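You operate a simulated robot arm through the tools that you are given. There is no shell and no other tool. Be economical: measure what you need, move in short steps, check, and stop when the job is done.

You are at the controls of a simulated robot arm. One attempt, no reset.

Task
Open the big tin and mix it even with the crank mixer.
Fine: lid on the table, mixer arm up again at the end.

Only the result counts: the job must be done as asked and must still hold three seconds after the hand-in. Knocking over, shifting, dropping, spilling or breaking anything else fails it. A push-on lid holds only when it is set on centred and level and pressed home; a screw cap is set on level and turned clockwise until tight.

Robot
A 6-joint arm with a two-finger parallel gripper, fixed in place. Base frame: the origin is at the foot of the arm, x ahead of it, y to its left, z up. Units: m, rad, N and s.
With the tool pointing down near the work surface it reaches from about 0.32 to 0.7 m from the base axis. Its first joint turns from -2.897 to 2.897 rad. Payload 4.1 kg.
Tool frame: the origin (TCP) lies between the finger pads and is the grasp point; the fingertips stand 0.023 m ahead of it; z points along the fingers, y is the line along which they close. The gripper opens to 0.094 m. The fingers are 0.038 m wide and 0.01 m thick; the gripper's body (0.054 by 0.096 m) begins 0.039 m behind the TCP.
Orientation is that of the tool frame in the base frame, as a unit quaternion [w, x, y, z]. With the fingers straight down and closing along the base's y, the tool's x points along the base's -x, its y along +y and its z along -z.

Tools
- The arm moves only by the tool move_arm. Its argument "steps" is a list of rows, each a list of 7 numbers: the shift along the tool's x, y, z in units of 40 mm (1.0 is 40 mm), then the turn, a rotation vector about the tool's x, y, z in units of 4 degrees (1.0 is 4 degrees), then the opening, from 0 (shut) to 1 (fully open). In form: [[x, y, z, ax, ay, az, claw], ...]. A call has 1 to 8 rows; each row shifts and turns the commanded pose from where the row before left it, along the tool's axes as they then stand. A call with a number of a shift or a turn outside -1 to 1 is refused whole. A row lasts 0.2 s, in which the tool goes at most 0.05 m and 0.15 rad; a call with a longer step from one row to the next is refused whole, and so is a gripper value outside its range. A pose out of reach is approached as far as the arm can. The call stops where the force on the tool passes 50 N (or 10 N more than at its start, if that is more) or the arm is blocked; 0.2 s more then pass. The fingers move at their own pace (about 0.045 m/s each) and stop on an object; they squeeze with about 29 N. The grip force told is the motor's: it shows also when the fingers shut on nothing. Time passes only in rows, and 0.2 s behind the last, so rows that do not move let the fingers close. The reply holds the time, the measured pose of the TCP, the force on the tool along the base axes, the opening and the grip force, in the units named above and with some noise, and new pictures: "views" is both (left out), scene, wrist or none.
- Cameras (640 x 400 px; columns grow to the right, rows downward): "scene" is fixed at [0.0475, 0.6547, 1.5834]; the picture's right is [-0.90, -0.44, 0.00], its down [-0.37, 0.76, -0.53] and it looks along [0.23, -0.47, -0.85] (base axes); focal length 239 px, centre (320, 200). "wrist" rides on the gripper at [-0.039, 0, -0.044] in the tool frame; the picture's right is [0.00, -1.00, 0.00], its down [0.97, 0.00, -0.24] and it looks along [0.24, 0.00, 0.97] (tool axes); focal length 218 px, centre (320, 200). There is no depth. A picture from a camera that has moved, and an enlarged one, comes with that camera's place and axes in the base frame and with its lens. The place of the scene camera against the robot may be out by one fixed shift of up to 0.012 m in any direction.
- move_column(by): slides the trunk up (or, below 0, down) by that many m; the arm rides with it, the base frame stays. It gives what a move gives, with no picture.
- enlarge(camera, box): a new picture of the part [left, top, right, bottom] of that camera's present view, enlarged. It takes no simulated time.
- sign_off(): hands the job in; it is judged then, once.

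Go step by step. Nothing tells you positions but the pictures and the camera data: compare them with the known pose of the tool, close in by small moves and look again before you grip or let go. The budget is 120 turns and 150 pictures, counting those below and the enlarged ones. Unless the task says otherwise, let go and move clear before handing in, and close with one line.

The tools are called as a command line: name --pt "numbers of a row" for each row, then --argument value for the rest, lists and objects as JSON in quotes. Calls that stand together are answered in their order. move_arm: Moves the arm, as the interface text tells. Its arguments: {"type":"object","properties":{"steps":{"type":"array","items":{"type":"array","items":{"type":"number"}}},"views":{"type":"string","enum":["both","scene","wrist","none"]}},"required":["steps"]} The other tools are called the same way: move_column (by) slides the trunk up or down; enlarge (camera, box) takes an enlarged picture of a part of a camera's view; sign_off () hands the job in.

At the start:

```text
clock: 0.0
ee_pos: [0.1225, 0.3416, 1.3011]
ee_rot: [0.0, 0.0, 1.0, 0.0]
force: [0.3, -0.2, 0.3]
grip_width: 0.0937
gripper_force: 0.1
trunk travel left (down, up): [-0.5, 0.09]
```

scene: 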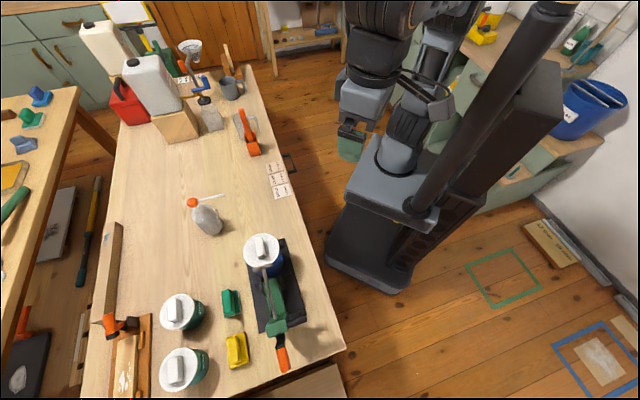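
wrist: 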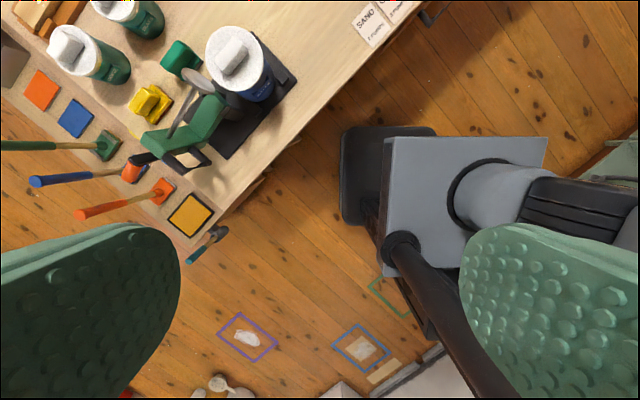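

I see a bench with three tins; one (blue) stands on a dark base with a green crank mixer beside it. I'll look closer before moving.

enlarge --camera "scene" --box '[140, 220, 340, 390]'

enlarge --camera "wrist" --box '[40, 0, 320, 240]'

enlarge --camera "scene" --box '[80, 20, 300, 240]'

```text
2.35 times, centred on (240, 305) of scene
camera zoom: at [0.0475, 0.6547, 1.5834], right [-0.9, -0.44, 0.0], down [-0.37, 0.76, -0.53], along [0.23, -0.47, -0.85], focal length 563 px, centre (508, -47)
```

zoom: 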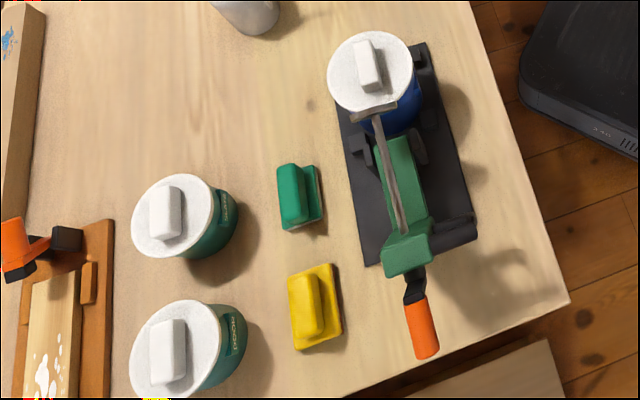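

```text
1.67 times, centred on (180, 120) of wrist
camera zoom: at [0.1618, 0.3418, 1.3453], right [0.0, -1.0, 0.0], down [-0.97, 0.0, 0.24], along [-0.24, 0.0, -0.97], focal length 364 px, centre (553, 333)
```

zoom: 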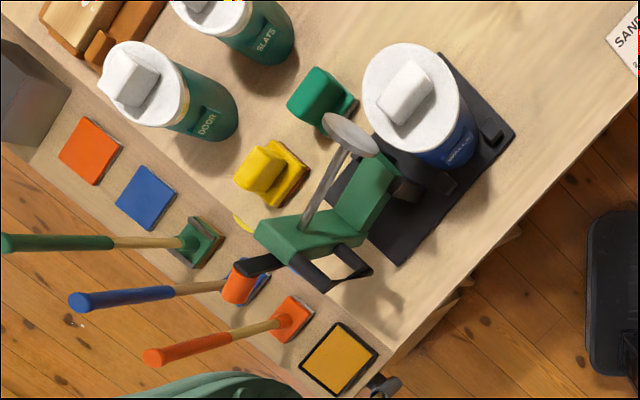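

```text
1.82 times, centred on (190, 130) of scene
camera zoom: at [0.0475, 0.6547, 1.5834], right [-0.9, -0.44, 0.0], down [-0.37, 0.76, -0.53], along [0.23, -0.47, -0.85], focal length 435 px, centre (556, 327)
```

zoom: 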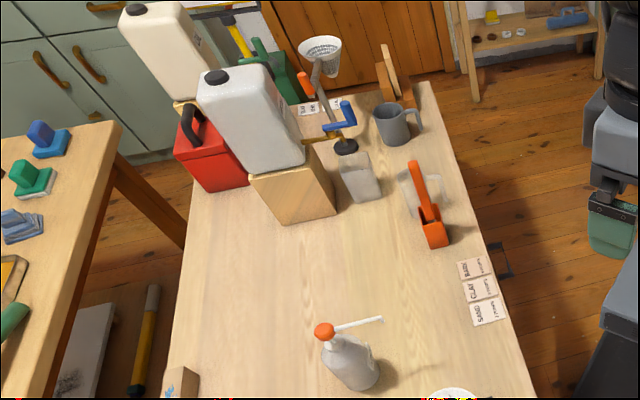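

The blue "WALLS" tin at about (0.32, 0.505), lid top z≈0.872, is the largest and sits on the mixer's plate. I'll move the wrist camera closer to understand the mixer.

move_arm --pt "-0.75 0.75 0.2 0 0 0 1" --pt "-0.75 0.75 0.2 0 0 0 1" --pt "-0.75 0.75 0.2 0 0 0 1" --pt "-0.75 0.75 0.2 0 0 0 1" --pt "-0.5 0.75 0.2 0 0 0 1" --pt "0 0 0 0 0 0 1"

```text
clock: 1.4
ee_pos: [0.2632, 0.491, 1.2616]
ee_rot: [0.0, -0.001, 1.0, 0.0]
force: [0.2, -0.3, -1.0]
grip_width: 0.0937
gripper_force: 0.1
trunk travel left (down, up): [-0.5, 0.09]
camera wrist: at [0.3022, 0.4905, 1.306], right [0.0, -1.0, 0.0], down [-0.97, 0.0, 0.24], along [-0.24, 0.0, -0.97], focal length 218 px, centre (320, 200)
```

scene: 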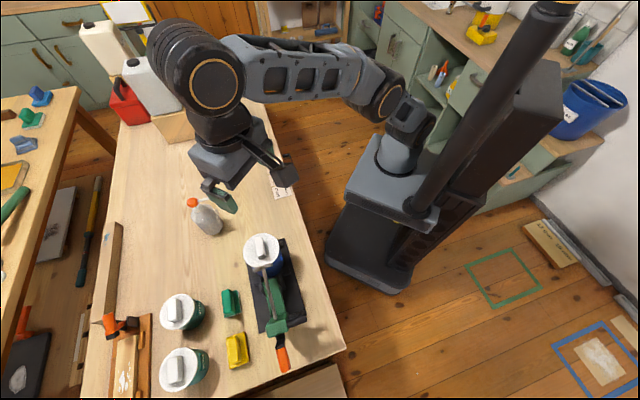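
wrist: 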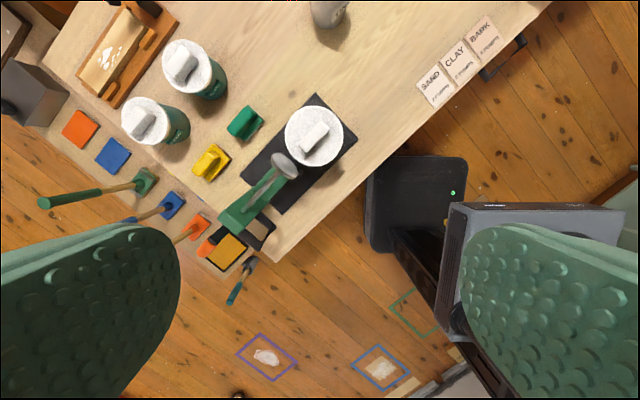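

enlarge --camera "wrist" --box '[190, 80, 370, 270]'

enlarge --camera "scene" --box '[220, 225, 330, 380]'

```text
2.11 times, centred on (280, 175) of wrist
camera zoom: at [0.3022, 0.4905, 1.306], right [0.0, -1.0, 0.0], down [-0.97, 0.0, 0.24], along [-0.24, 0.0, -0.97], focal length 460 px, centre (404, 253)
```

zoom: 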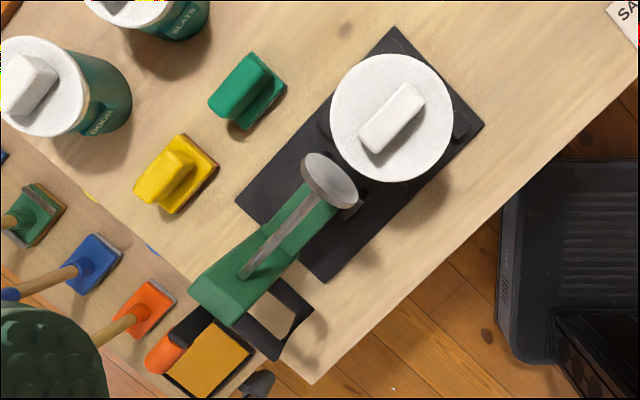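

```text
2.58 times, centred on (275, 302) of scene
camera zoom: at [0.0475, 0.6547, 1.5834], right [-0.9, -0.44, 0.0], down [-0.37, 0.76, -0.53], along [0.23, -0.47, -0.85], focal length 617 px, centre (436, -64)
```

zoom: 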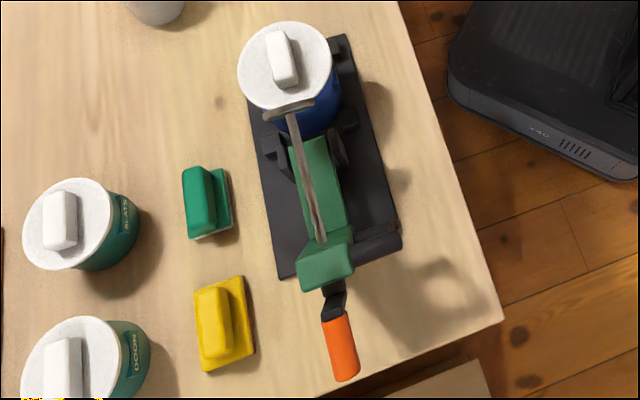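

Mixer understood: a hinged green arm is tipped back with its paddle near (0.27, 0.55, 0.93), an orange crank, and a black side handle near (0.14, 0.59, 0.93). Next I turn the tool by about 45° and come over the lid knob.

move_arm --pt "-0.75 0.16 0 0 0 0 1" --pt "-0.75 0.16 0 0 0 0 1" --pt "0 0 0.7 0 0 1 1" --pt "0 0 0.7 0 0 1 1" --pt "0 0 0.7 0 0 1 1" --pt "0 0 0.7 0 0 1 1" --pt "0 0 0.7 0 0 1 1" --pt "0 0 0.5 0 0 1 1" --views "none"

move_arm --pt "0 0 0 0 0 1 1" --pt "0 0 0 0 0 1 1" --pt "0 0 0 0 0 1 1" --pt "0 0 0 0 0 1 1" --pt "0 0 0 0 0 1 1" --pt "0 0 0 0 0 0 1"

```text
clock: 3.2
ee_pos: [0.3137, 0.4879, 1.0859]
ee_rot: [0.0, 0.208, 0.978, 0.0]
force: [0.4, 0.3, 0.7]
grip_width: 0.0943
gripper_force: 0.0
out of reach, approached as far as the arm can: row 1, 2
trunk travel left (down, up): [-0.5, 0.09]
```

```text
clock: 4.6
ee_pos: [0.314, 0.4875, 1.0841]
ee_rot: [0.0, 0.376, 0.926, 0.0]
force: [0.1, 0.0, 0.4]
grip_width: 0.0938
gripper_force: 0.0
trunk travel left (down, up): [-0.5, 0.09]
camera wrist: at [0.342, 0.4595, 1.1299], right [-0.7, -0.72, 0.0], down [-0.7, 0.68, 0.24], along [-0.17, 0.17, -0.97], focal length 218 px, centre (320, 200)
```

scene: 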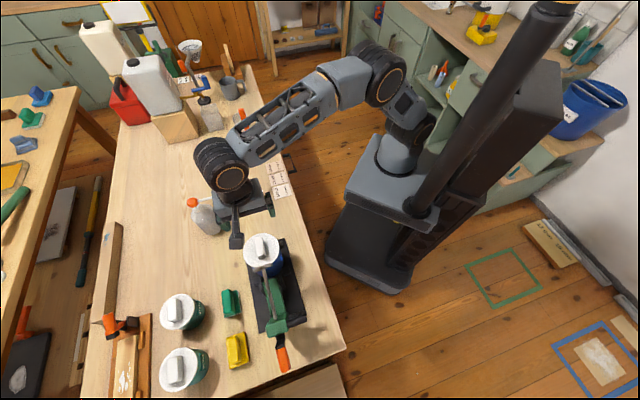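
wrist: 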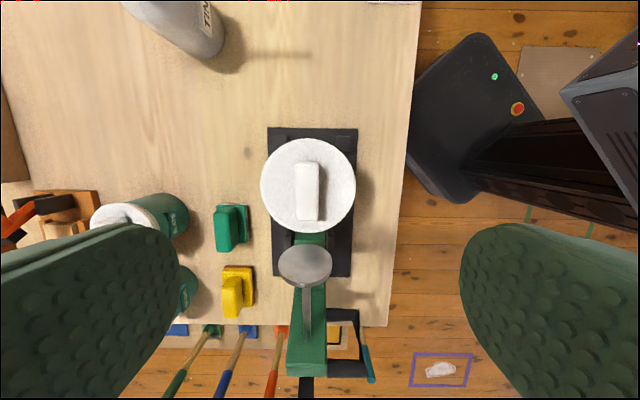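

Tool is nearly aligned with the knob. I take a close look for exact position and angle.

enlarge --camera "wrist" --box '[240, 110, 380, 250]'

enlarge --camera "wrist" --box '[240, 230, 400, 400]'

```text
2.86 times, centred on (310, 180) of wrist
camera zoom: at [0.342, 0.4595, 1.1299], right [-0.7, -0.72, 0.0], down [-0.7, 0.68, 0.24], along [-0.17, 0.17, -0.97], focal length 624 px, centre (349, 257)
```

zoom: 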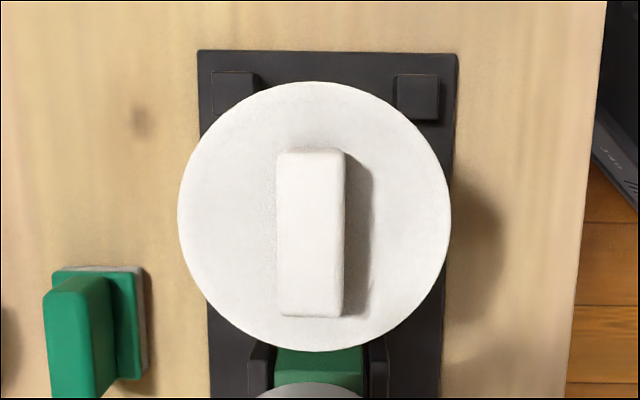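

```text
2.35 times, centred on (320, 315) of wrist
camera zoom: at [0.342, 0.4595, 1.1299], right [-0.7, -0.72, 0.0], down [-0.7, 0.68, 0.24], along [-0.17, 0.17, -0.97], focal length 514 px, centre (320, -71)
```

zoom: 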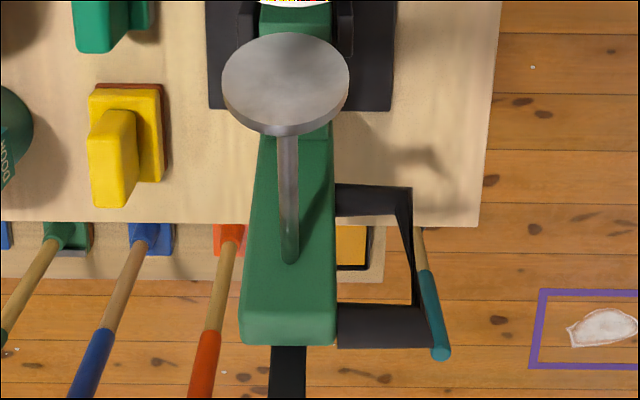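

Lid centre ≈ (0.3185, 0.5035), knob 25 mm wide. I centre over it and descend to just above.

move_arm --pt "0.15 0.365 0 0 0 0 1" --pt "0 0 0.75 0 0 0 1" --pt "0 0 0.75 0 0 0 1" --pt "0 0 0.75 0 0 0 1" --pt "0 0 0.75 0 0 0 1" --pt "0 0 0.5 0 0 0 1" --pt "0 0 0 0 0 0 1"

enlarge --camera "scene" --box '[210, 200, 330, 300]'

```text
clock: 6.2
ee_pos: [0.3205, 0.5025, 0.9466]
ee_rot: [0.0, 0.374, 0.927, 0.0]
force: [-0.3, -0.4, -0.6]
grip_width: 0.0941
gripper_force: 0.0
trunk travel left (down, up): [-0.5, 0.09]
camera wrist: at [0.3479, 0.4737, 0.9904], right [-0.69, -0.72, 0.0], down [-0.7, 0.67, 0.24], along [-0.17, 0.17, -0.97], focal length 218 px, centre (320, 200)
```

scene: 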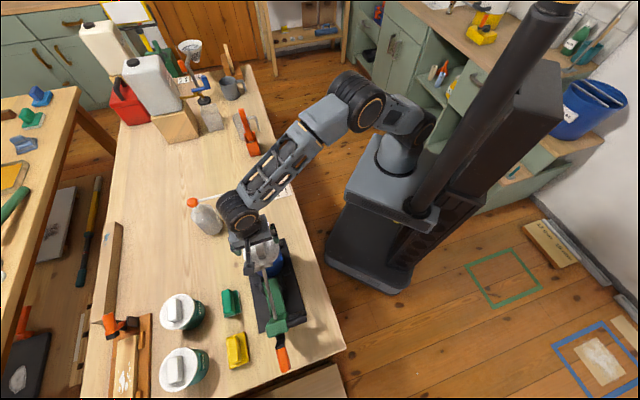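
wrist: 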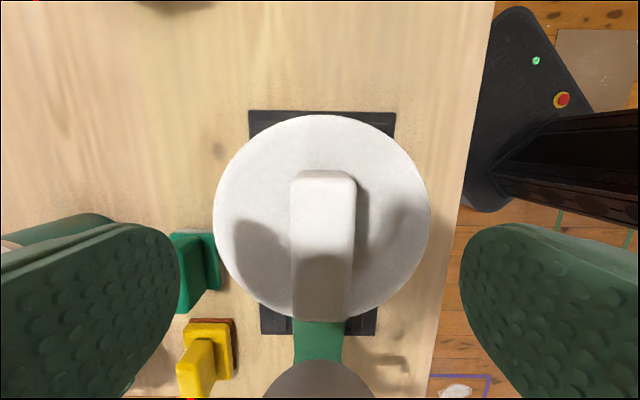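

```text
4.00 times, centred on (270, 250) of scene
camera zoom: at [0.0475, 0.6547, 1.5834], right [-0.9, -0.44, 0.0], down [-0.37, 0.76, -0.53], along [0.23, -0.47, -0.85], focal length 957 px, centre (520, 0)
```

zoom: 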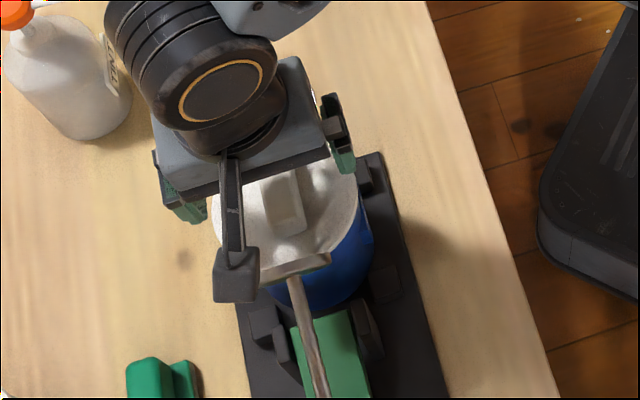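

A dark block on the gripper's far side overhangs the paddle, so I pitch the tool 16° about the closing axis to raise it, then descend in part.

move_arm --pt "0 0 0 0 1 0 1" --pt "0 0 0 0 1 0 1" --pt "0 0 0 0 1 0 1" --pt "0 0 0 0 1 0 1" --pt "-0.07 0 0.24 0 0 0 1" --pt "-0.07 0 0.24 0 0 0 1" --pt "-0.07 0 0.24 0 0 0 1" --pt "0 0 0 0 0 0 1"

enlarge --camera "scene" --box '[210, 200, 330, 300]'

```text
clock: 8.0
ee_pos: [0.3209, 0.5016, 0.9158]
ee_rot: [-0.129, 0.371, 0.918, 0.053]
force: [-0.2, -0.4, 0.7]
grip_width: 0.0941
gripper_force: 0.0
trunk travel left (down, up): [-0.5, 0.09]
camera wrist: at [0.3555, 0.4664, 0.9484], right [-0.69, -0.72, 0.0], down [-0.62, 0.6, 0.5], along [-0.36, 0.35, -0.87], focal length 218 px, centre (320, 200)
```

scene: 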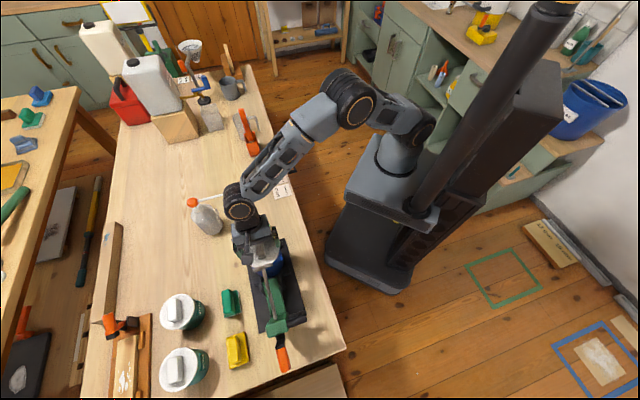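
wrist: 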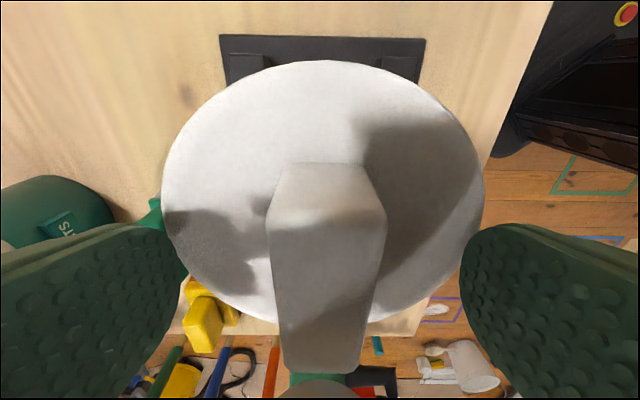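

```text
4.00 times, centred on (270, 250) of scene
camera zoom: at [0.0475, 0.6547, 1.5834], right [-0.9, -0.44, 0.0], down [-0.37, 0.76, -0.53], along [0.23, -0.47, -0.85], focal length 957 px, centre (520, 0)
```

zoom: 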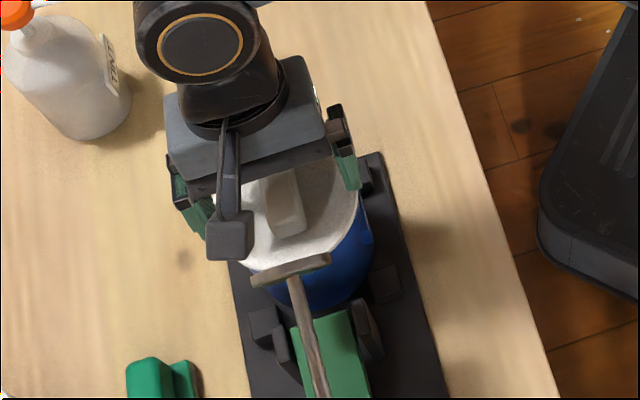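

Fingertips are beside the knob, just above the lid, and the gripper is clear of the paddle. I close on the knob.

move_arm --pt "0 0 0 0 0 0 0" --pt "0 0 0 0 0 0 0" --pt "0 0 0 0 0 0 0" --pt "0 0 0 0 0 0 0" --pt "0 0 0 0 0 0 0" --pt "0 0 0 0 0 0 0" --views "wrist"

```text
clock: 9.4
ee_pos: [0.3213, 0.5005, 0.9171]
ee_rot: [-0.128, 0.372, 0.918, 0.052]
force: [-0.2, -0.3, -0.7]
grip_width: 0.0229
gripper_force: 28.8
trunk travel left (down, up): [-0.5, 0.09]
camera wrist: at [0.3555, 0.4665, 0.9483], right [-0.69, -0.72, 0.0], down [-0.62, 0.6, 0.5], along [-0.36, 0.35, -0.87], focal length 218 px, centre (320, 200)
```

wrist: 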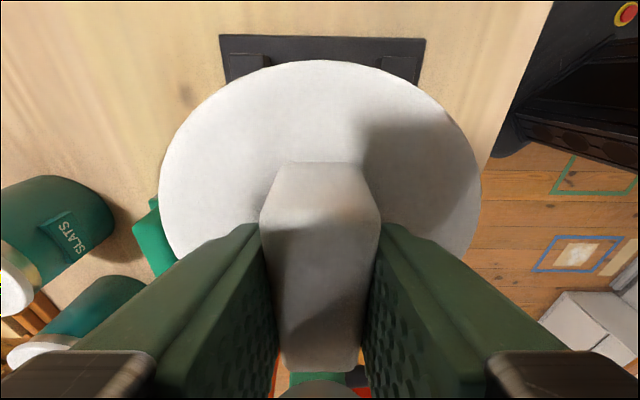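

Gripped at 23 mm. I lift slowly and watch the force.

move_arm --pt "0.034 0 -0.12 0 0 0 0" --pt "0.034 0 -0.12 0 0 0 0" --pt "0.034 0 -0.12 0 0 0 0"

enlarge --camera "scene" --box '[210, 200, 330, 300]'

```text
clock: 10.2
ee_pos: [0.3202, 0.5024, 0.9318]
ee_rot: [-0.129, 0.37, 0.918, 0.052]
force: [0.4, 0.5, -0.4]
grip_width: 0.023
gripper_force: 29.2
trunk travel left (down, up): [-0.5, 0.09]
camera wrist: at [0.3556, 0.4676, 0.9629], right [-0.69, -0.72, 0.0], down [-0.62, 0.6, 0.5], along [-0.36, 0.35, -0.87], focal length 218 px, centre (320, 200)
```

scene: 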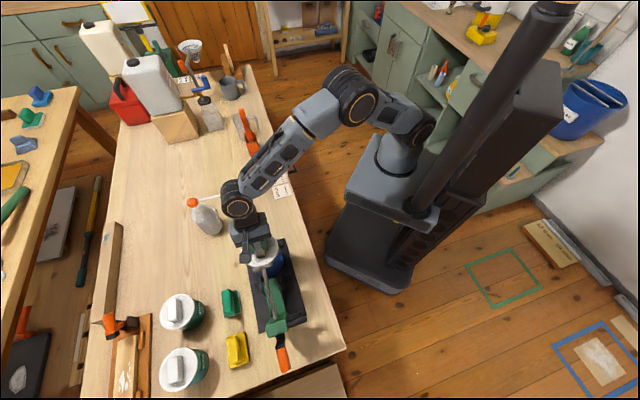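
wrist: 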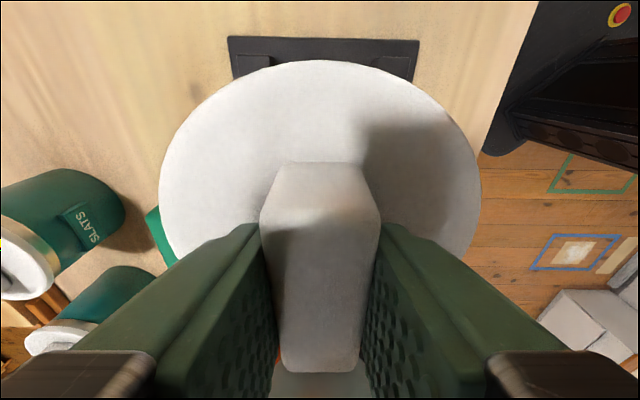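

```text
4.00 times, centred on (270, 250) of scene
camera zoom: at [0.0475, 0.6547, 1.5834], right [-0.9, -0.44, 0.0], down [-0.37, 0.76, -0.53], along [0.23, -0.47, -0.85], focal length 957 px, centre (520, 0)
```

zoom: 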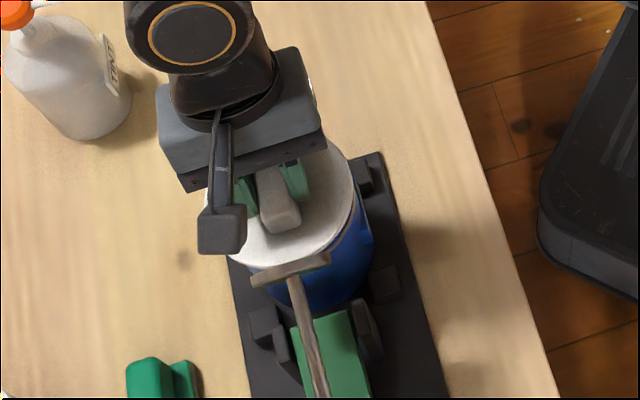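

The lid comes up freely. I continue along the tool axis, which rises and moves away from the paddle.

move_arm --pt "0 0 -0.15 0 0 0 0" --pt "0 0 -0.15 0 0 0 0" --pt "-0.1 0 -0.25 0 0 0 0" --pt "-0.2 0 -0.4 0 0 0 0" --pt "-0.3 0 -0.6 0 0 0 0" --pt "-0.3 0 -0.6 0 0 0 0" --pt "-0.5 0 -0.6 0 0 0 0" --pt "0 0 0 0 0 0 0"

enlarge --camera "scene" --box '[200, 190, 340, 320]'

```text
clock: 12.0
ee_pos: [0.3801, 0.4436, 1.0222]
ee_rot: [-0.129, 0.371, 0.918, 0.052]
force: [0.5, -1.1, -0.7]
grip_width: 0.023
gripper_force: 29.0
trunk travel left (down, up): [-0.5, 0.09]
camera wrist: at [0.4161, 0.4085, 1.0535], right [-0.69, -0.72, 0.0], down [-0.62, 0.6, 0.5], along [-0.36, 0.35, -0.87], focal length 218 px, centre (320, 200)
```

scene: 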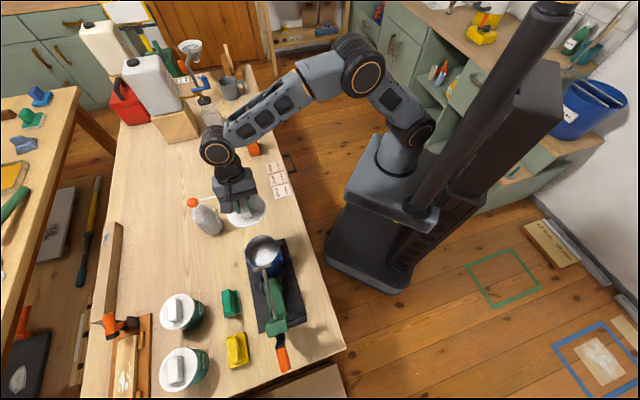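
wrist: 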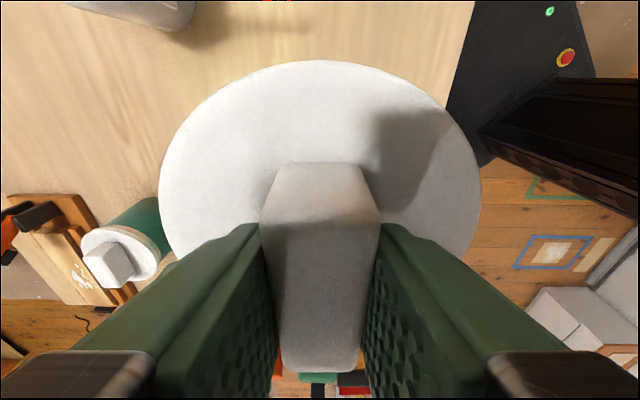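

```text
3.08 times, centred on (270, 255) of scene
camera zoom: at [0.0475, 0.6547, 1.5834], right [-0.9, -0.44, 0.0], down [-0.37, 0.76, -0.53], along [0.23, -0.47, -0.85], focal length 736 px, centre (474, 31)
```

zoom: 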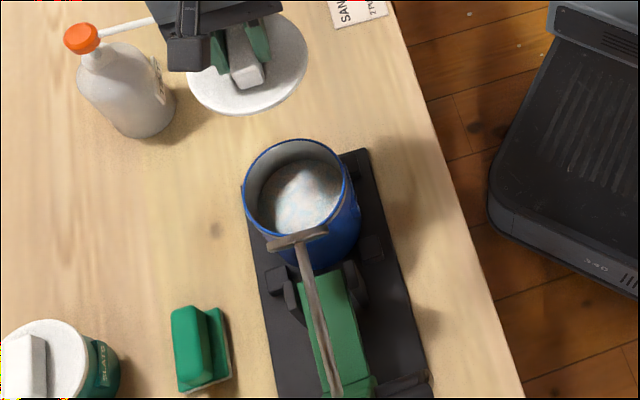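

Lid is off and the paint shows inside. I carry it to free table at about (0.418, 0.36), keeping clear of the spray bottle nozzle.

move_arm --pt "-0.69 -0.27 -0.2 0 0 0 0" --pt "-0.69 -0.27 -0.2 0 0 0 0" --pt "-0.69 -0.27 -0.2 0 0 0 0" --pt "-0.25 0 0.865 0 0 0 0" --pt "-0.25 0 0.865 0 0 0 0" --pt "-0.25 0 0.865 0 0 0 0" --pt "-0.25 0 0.865 0 0 0 0" --pt "0 0 0 0 0 0 0"

enlarge --camera "scene" --box '[180, 150, 320, 280]'

```text
clock: 13.8
ee_pos: [0.4205, 0.3583, 0.8761]
ee_rot: [-0.129, 0.37, 0.918, 0.052]
force: [-0.4, 0.3, -0.2]
grip_width: 0.023
gripper_force: 28.4
trunk travel left (down, up): [-0.5, 0.09]
camera wrist: at [0.4557, 0.3235, 0.9087], right [-0.69, -0.72, 0.0], down [-0.62, 0.6, 0.5], along [-0.36, 0.35, -0.87], focal length 218 px, centre (320, 200)
```

scene: 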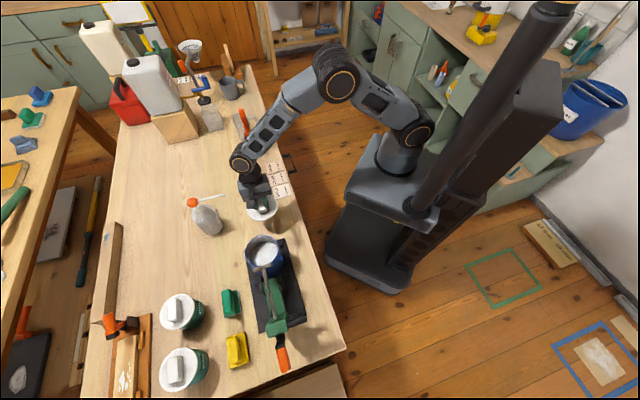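
wrist: 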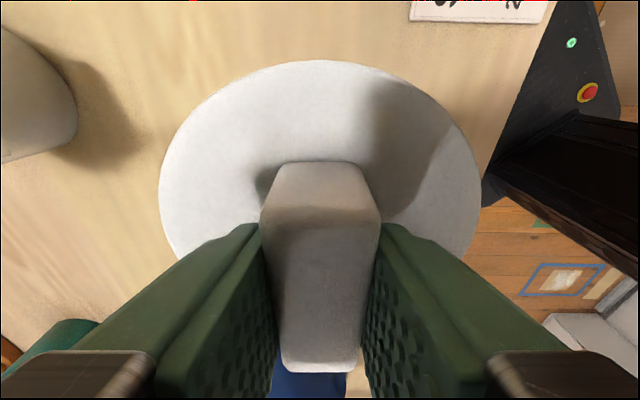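

```text
3.08 times, centred on (250, 215) of scene
camera zoom: at [0.0475, 0.6547, 1.5834], right [-0.9, -0.44, 0.0], down [-0.37, 0.76, -0.53], along [0.23, -0.47, -0.85], focal length 736 px, centre (535, 154)
```

zoom: 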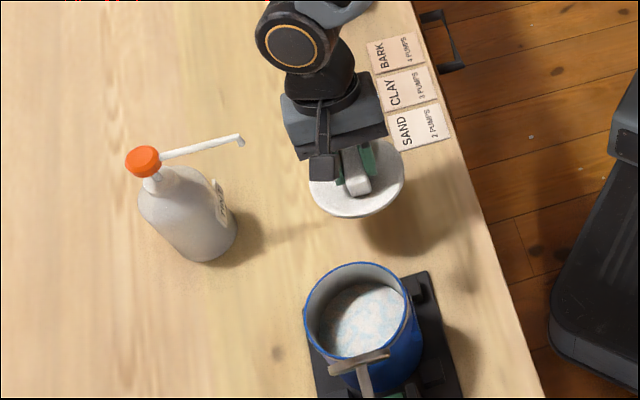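

Clear spot. I lower it, slowly at the end until contact.

move_arm --pt "-0.2 0 0.7 0 0 0 0" --pt "-0.2 0 0.7 0 0 0 0" --pt "-0.028 0 0.096 0 0 0 0" --pt "-0.028 0 0.096 0 0 0 0" --pt "-0.028 0 0.096 0 0 0 0" --pt "0 0 0 0 0 0 0" --views "wrist"

enlarge --camera "scene" --box '[220, 170, 300, 250]'

```text
clock: 15.2
ee_pos: [0.4199, 0.36, 0.8072]
ee_rot: [-0.129, 0.371, 0.918, 0.053]
force: [-0.6, -0.4, -0.6]
grip_width: 0.0231
gripper_force: 29.2
trunk travel left (down, up): [-0.5, 0.09]
camera wrist: at [0.4555, 0.3252, 0.8392], right [-0.69, -0.72, 0.0], down [-0.62, 0.6, 0.5], along [-0.36, 0.35, -0.87], focal length 218 px, centre (320, 200)
```

wrist: 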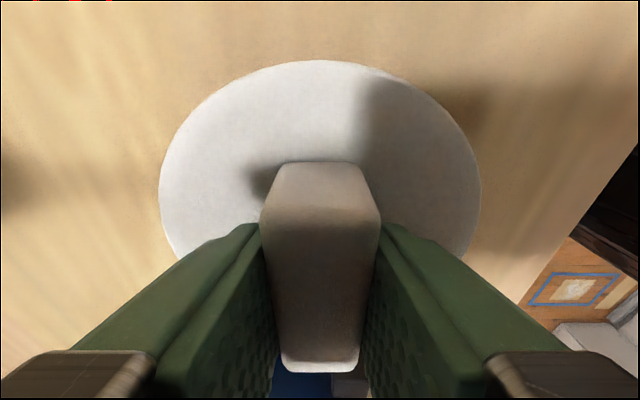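

```text
5.00 times, centred on (260, 210) of scene
camera zoom: at [0.0475, 0.6547, 1.5834], right [-0.9, -0.44, 0.0], down [-0.37, 0.76, -0.53], along [0.23, -0.47, -0.85], focal length 1196 px, centre (620, 150)
```

zoom: 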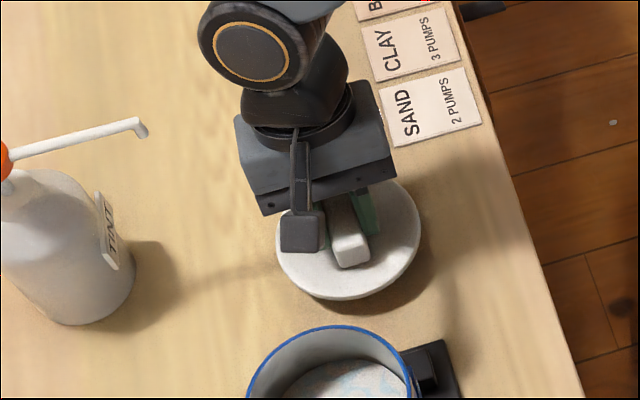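

move_arm --pt "-0.02 0 0.07 0 0 0 0" --pt "-0.02 0 0.07 0 0 0 0" --pt "-0.02 0 0.07 0 0 0 0" --pt "-0.02 0 0.07 0 0 0 0" --views "none"

```text
clock: 16.2
ee_pos: [0.4205, 0.3601, 0.7958]
ee_rot: [-0.128, 0.371, 0.918, 0.053]
force: [-1.1, -0.1, 0.0]
grip_width: 0.0229
gripper_force: 28.9
trunk travel left (down, up): [-0.5, 0.09]
```

Still no contact force at z≈0.796; I keep lowering in 2 mm steps.

move_arm --pt "-0.014 0 0.048 0 0 0 0" --pt "-0.014 0 0.048 0 0 0 0" --pt "-0.014 0 0.048 0 0 0 0" --views "none"

enlarge --camera "scene" --box '[230, 180, 290, 240]'

```text
clock: 17.0
ee_pos: [0.4206, 0.3607, 0.7902]
ee_rot: [-0.129, 0.371, 0.918, 0.053]
force: [-0.6, -2.2, 6.2]
grip_width: 0.0229
gripper_force: 29.1
trunk travel left (down, up): [-0.5, 0.09]
```

```text
6.67 times, centred on (260, 210) of scene
camera zoom: at [0.0475, 0.6547, 1.5834], right [-0.9, -0.44, 0.0], down [-0.37, 0.76, -0.53], along [0.23, -0.47, -0.85], focal length 1594 px, centre (720, 133)
```

zoom: 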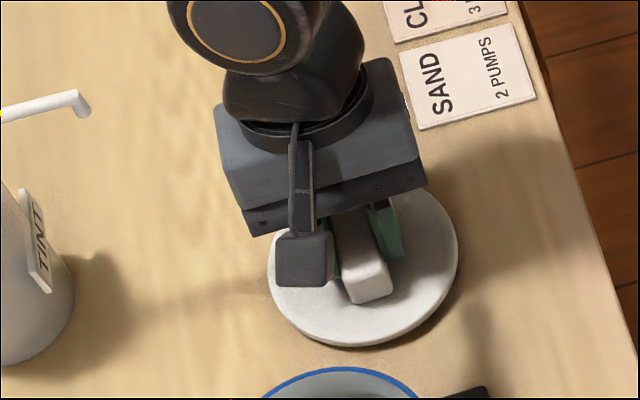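

The lid is on the table (6 N contact). I release and rise.

move_arm --pt "0 0 0 0 0 0 0.6" --pt "0 0 0 0 0 0 0.6" --pt "0 0 0 0 0 0 0.6" --pt "0.1 0 -0.35 0 0 0 0.6" --pt "0.25 0 -0.86 0 0 0 0.6" --pt "0.25 0 -0.86 0 0 0 0.6" --pt "0.25 0 -0.86 0 0 0 0.6" --pt "0.25 0 -0.86 0 0 0 0.6"

move_arm --pt "0.25 0 -0.86 0 0 0 0.6" --pt "0.25 0 -0.86 0 0 0 0.6" --pt "0 0 0 0 -1 0 0.6" --pt "0 0 0 0 -1 0 0.6" --pt "0 0 0 0 -1 0 0.6" --pt "0 0 0 0 -1 0 0.6" --pt "0 0 0 0 0 0 0.6"

```text
clock: 18.8
ee_pos: [0.4178, 0.3625, 0.9481]
ee_rot: [-0.129, 0.371, 0.918, 0.052]
force: [-0.1, -0.4, 0.2]
grip_width: 0.0563
gripper_force: 0.1
trunk travel left (down, up): [-0.5, 0.09]
camera wrist: at [0.4543, 0.3269, 0.9793], right [-0.69, -0.72, 0.0], down [-0.62, 0.6, 0.5], along [-0.36, 0.35, -0.87], focal length 218 px, centre (320, 200)
```

scene: 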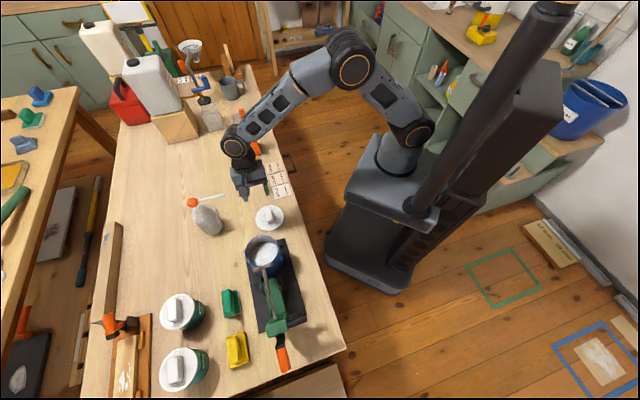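
wrist: 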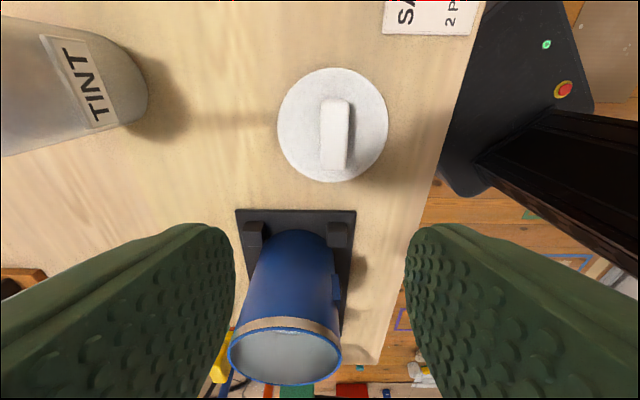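

```text
clock: 20.4
ee_pos: [0.4198, 0.3607, 1.0189]
ee_rot: [0.001, 0.375, 0.927, 0.0]
force: [-0.3, 1.0, -1.1]
grip_width: 0.0565
gripper_force: 0.1
trunk travel left (down, up): [-0.5, 0.09]
camera wrist: at [0.4471, 0.3329, 1.0635], right [-0.69, -0.72, 0.0], down [-0.7, 0.67, 0.24], along [-0.17, 0.17, -0.97], focal length 218 px, centre (320, 200)
```

scene: 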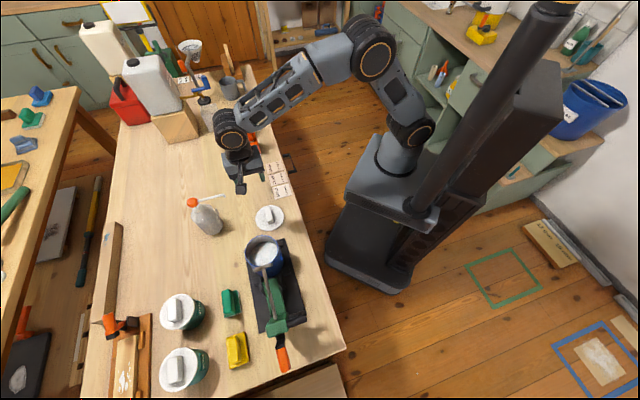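
wrist: 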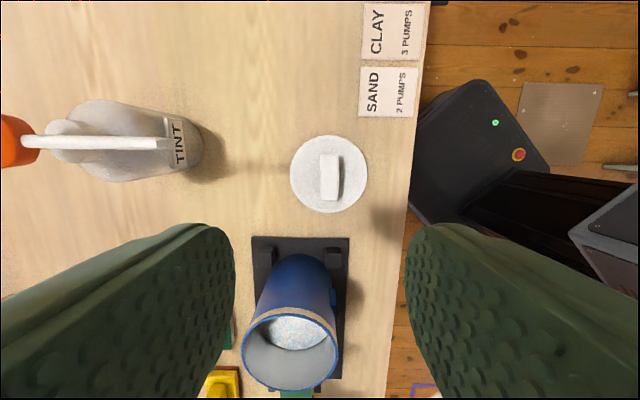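

Lid rests flat on the table. Now I fly to above the mixer's handle to study it.

move_arm --pt "0.9 -0.12 -0.25 0 0 0 1" --pt "0.9 -0.12 -0.25 0 0 0 1" --pt "0.9 -0.12 -0.25 0 0 0 1" --pt "0.9 -0.12 -0.25 0 0 0 1" --pt "0.9 -0.12 -0.25 0 0 0 1" --pt "0.9 -0.12 -0.25 0 0 0 1" --pt "0.9 -0.12 -0.25 0 0 0 1" --pt "0 0 0 0 0 0 1"

enlarge --camera "scene" --box '[220, 220, 330, 380]'

```text
clock: 22.2
ee_pos: [0.2162, 0.5118, 1.0908]
ee_rot: [0.0, 0.374, 0.927, -0.001]
force: [-0.1, 0.7, 0.1]
grip_width: 0.0942
gripper_force: 0.0
trunk travel left (down, up): [-0.5, 0.09]
camera wrist: at [0.2444, 0.4841, 1.134], right [-0.7, -0.72, 0.0], down [-0.7, 0.68, 0.24], along [-0.17, 0.17, -0.97], focal length 218 px, centre (320, 200)
```

scene: 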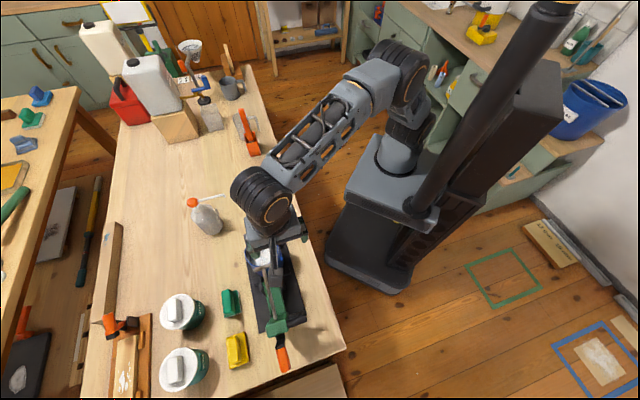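
wrist: 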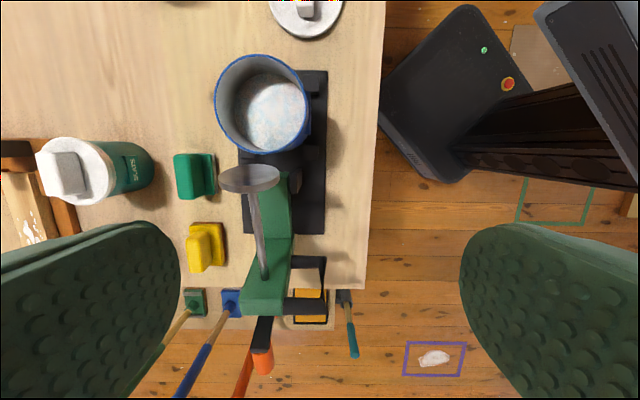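

```text
2.50 times, centred on (275, 300) of scene
camera zoom: at [0.0475, 0.6547, 1.5834], right [-0.9, -0.44, 0.0], down [-0.37, 0.76, -0.53], along [0.23, -0.47, -0.85], focal length 598 px, centre (432, -50)
```

zoom: 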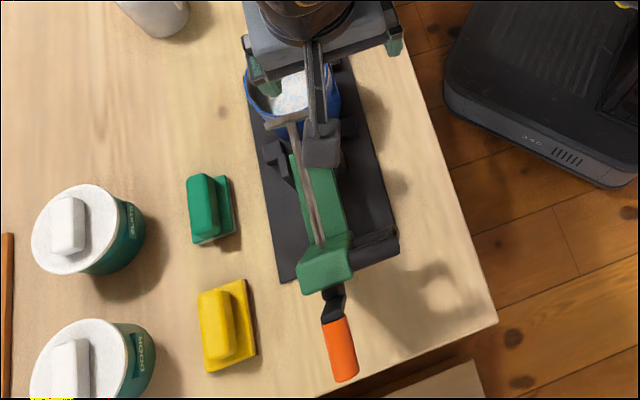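

enlarge --camera "wrist" --box '[200, 140, 370, 390]'

```text
1.60 times, centred on (285, 265) of wrist
camera zoom: at [0.2444, 0.4841, 1.134], right [-0.7, -0.72, 0.0], down [-0.7, 0.68, 0.24], along [-0.17, 0.17, -0.97], focal length 349 px, centre (376, 96)
```

zoom: 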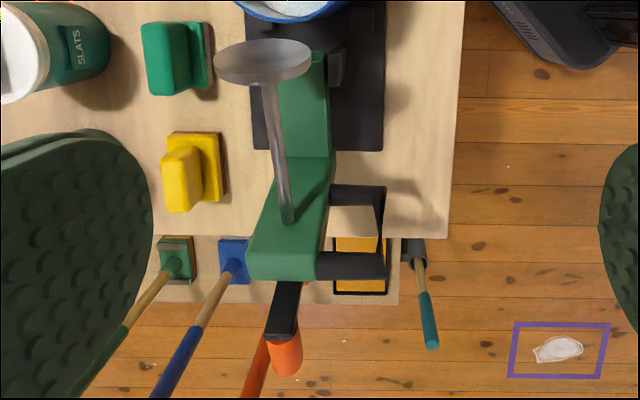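

I now understand the mixer: an L-shaped arm hinged about (0.255, 0.57, 0.833), tipped back ~104°, with a U-handle on the robot side. I plan to straddle the handle's top link with fingers closing along the swing direction, so I yaw the tool −88°.

move_arm --pt "0 0 0 0 0 -1 1" --pt "0 0 0 0 0 -1 1" --pt "0 0 0 0 0 -1 1" --pt "0 0 0 0 0 -1 1" --pt "0 0 0 0 0 -1 1" --pt "0 0 0 0 0 -1 1" --pt "0 0 0 0 0 -1 1" --pt "0 0 0 0 0 -1 1" --views "none"

move_arm --pt "0 0 0 0 0 -1 1" --pt "0 0 0 0 0 -1 1" --pt "0 0 0 0 0 -1 1" --pt "0 0 0 0 0 -1 1" --pt "0 0 0 0 0 -1 1" --pt "0 0 0 0 0 -1 1" --pt "0 0 0 0 0 -1 1" --pt "0 0 0 0 0 -1 1" --views "none"

move_arm --pt "0 0 0 0 0 -1 1" --pt "0 0 0 0 0 -1 1" --pt "0 0 0 0 0 -1 1" --pt "0 0 0 0 0 -1 1" --pt "0 0 0 0 0 -1 1" --pt "0 0 0 0 0 -1 1" --pt "0 0 0 0 0 0 1"

```text
clock: 24.0
ee_pos: [0.214, 0.5124, 1.0899]
ee_rot: [0.0, 0.105, 0.994, 0.0]
force: [0.2, 0.2, 0.8]
grip_width: 0.0939
gripper_force: 0.1
trunk travel left (down, up): [-0.5, 0.09]
```

```text
clock: 25.8
ee_pos: [0.2148, 0.5112, 1.0901]
ee_rot: [0.0, -0.174, 0.985, 0.0]
force: [0.4, 0.1, 0.2]
grip_width: 0.0937
gripper_force: 0.0
trunk travel left (down, up): [-0.5, 0.09]
```

```text
clock: 27.4
ee_pos: [0.214, 0.5103, 1.09]
ee_rot: [0.0, -0.375, 0.927, 0.0]
force: [0.4, -0.4, -0.2]
grip_width: 0.0938
gripper_force: 0.0
trunk travel left (down, up): [-0.5, 0.09]
camera wrist: at [0.2429, 0.538, 1.133], right [0.69, -0.72, 0.0], down [-0.7, -0.67, 0.24], along [-0.17, -0.17, -0.97], focal length 218 px, centre (320, 200)
```

scene: 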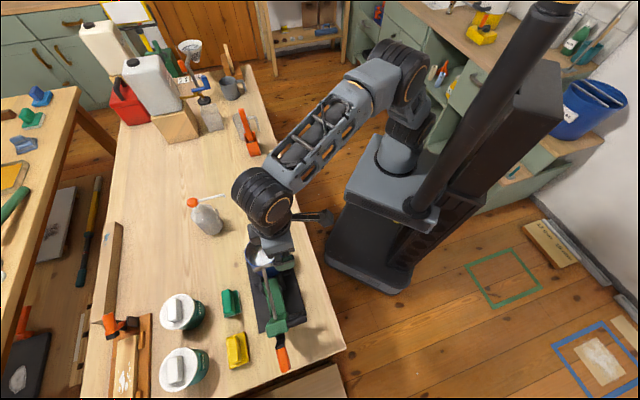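
wrist: 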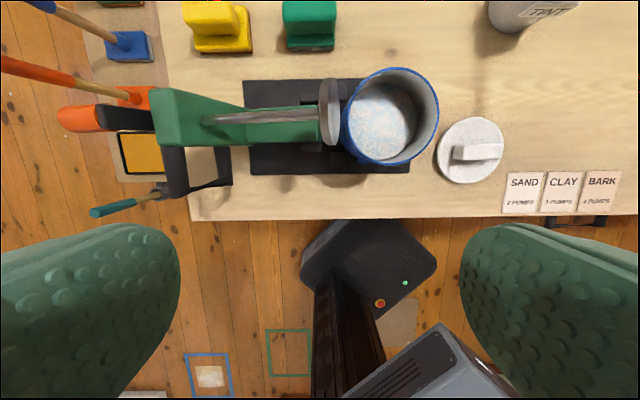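

enlarge --camera "wrist" --box '[50, 60, 350, 230]'

```text
2.13 times, centred on (200, 145) of wrist
camera zoom: at [0.2429, 0.538, 1.133], right [0.69, -0.72, 0.0], down [-0.7, -0.67, 0.24], along [-0.17, -0.17, -0.97], focal length 466 px, centre (576, 317)
```

zoom: 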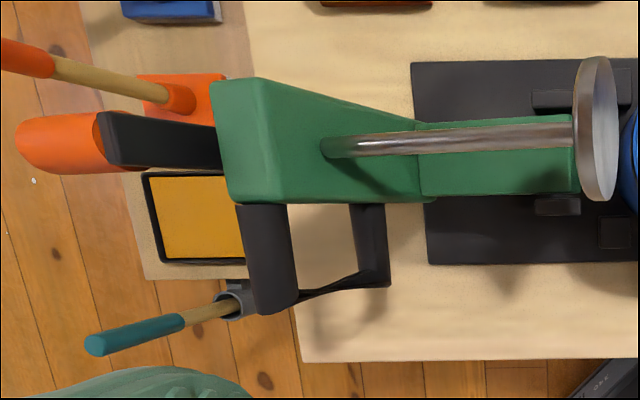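

Now I move so the open fingers straddle the handle's upper link from above, staying a little high for a check.

move_arm --pt "-0.03 0.73 0 0 0 0 1" --pt "-0.03 0.73 0 0 0 0 1" --pt "-0.03 0.73 0 0 0 0 1" --pt "-0.03 0.73 0 0 0 0 1" --pt "0 0 0.8 0 0 0 1" --pt "0 0 0.8 0 0 0 1" --pt "0 0 0.8 0 0 0 1" --pt "0 0 0 0 0 0 1"

enlarge --camera "scene" --box '[210, 210, 350, 390]'

```text
clock: 29.2
ee_pos: [0.1383, 0.6006, 0.9931]
ee_rot: [0.0, -0.375, 0.927, 0.001]
force: [-0.6, 1.5, -0.3]
grip_width: 0.0939
gripper_force: 0.1
trunk travel left (down, up): [-0.5, 0.09]
camera wrist: at [0.1663, 0.6266, 1.0367], right [0.69, -0.72, 0.0], down [-0.7, -0.67, 0.24], along [-0.17, -0.17, -0.97], focal length 218 px, centre (320, 200)
```

scene: 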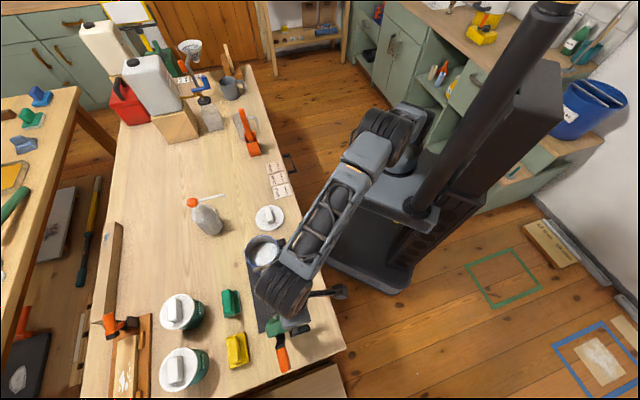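
wrist: 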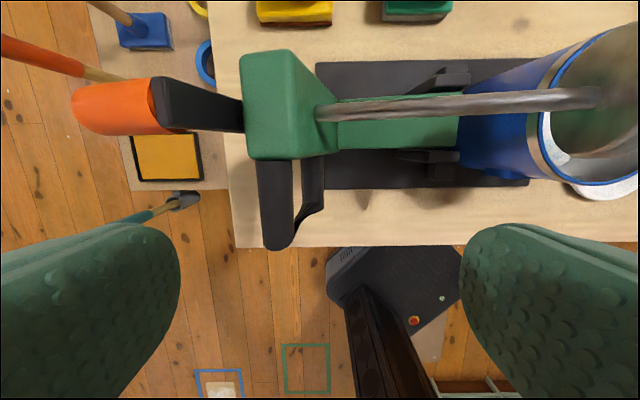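

```text
2.22 times, centred on (280, 300) of scene
camera zoom: at [0.0475, 0.6547, 1.5834], right [-0.9, -0.44, 0.0], down [-0.37, 0.76, -0.53], along [0.23, -0.47, -0.85], focal length 531 px, centre (409, -22)
```

zoom: 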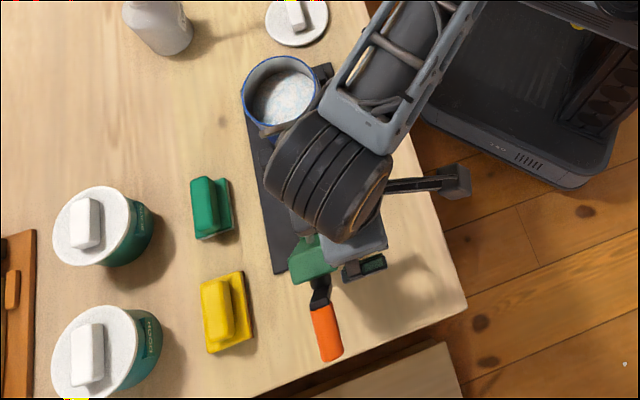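

Alignment is good: link lies between the fingers. I shift 6 mm outward and lower so the tips are just beside the link.

move_arm --pt "0.15 0 0.4 0 0 0 1" --pt "0 0 0.5 0 0 0 1" --pt "0 0 0.5 0 0 0 1" --pt "0 0 0.45 0 0 0 1" --pt "0 0 0 0 0 0 1"

```text
clock: 30.4
ee_pos: [0.1329, 0.594, 0.9174]
ee_rot: [0.0, -0.374, 0.927, 0.0]
force: [0.9, -0.5, -0.7]
grip_width: 0.094
gripper_force: 0.1
trunk travel left (down, up): [-0.5, 0.09]
camera wrist: at [0.1609, 0.6207, 0.9626], right [0.69, -0.72, 0.0], down [-0.7, -0.67, 0.24], along [-0.17, -0.17, -0.97], focal length 218 px, centre (320, 200)
```

scene: 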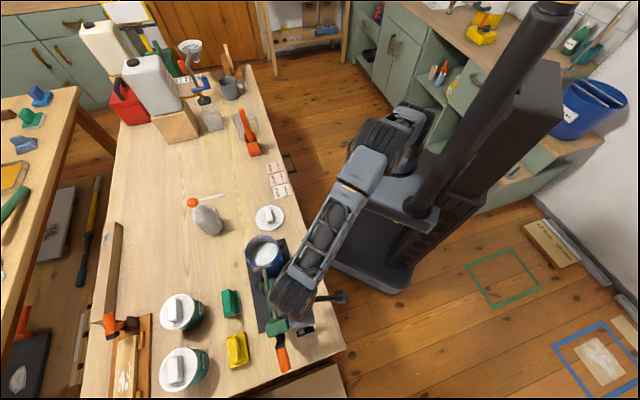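
wrist: 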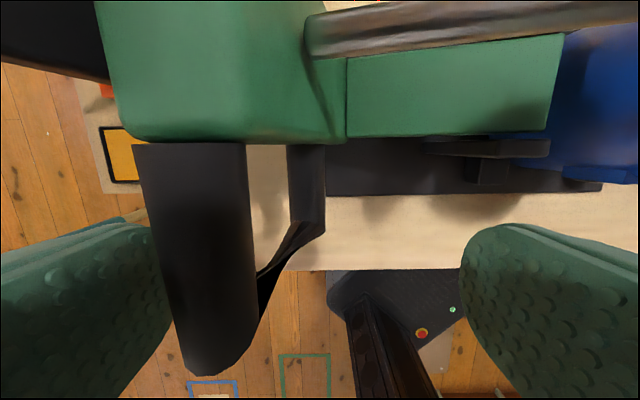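

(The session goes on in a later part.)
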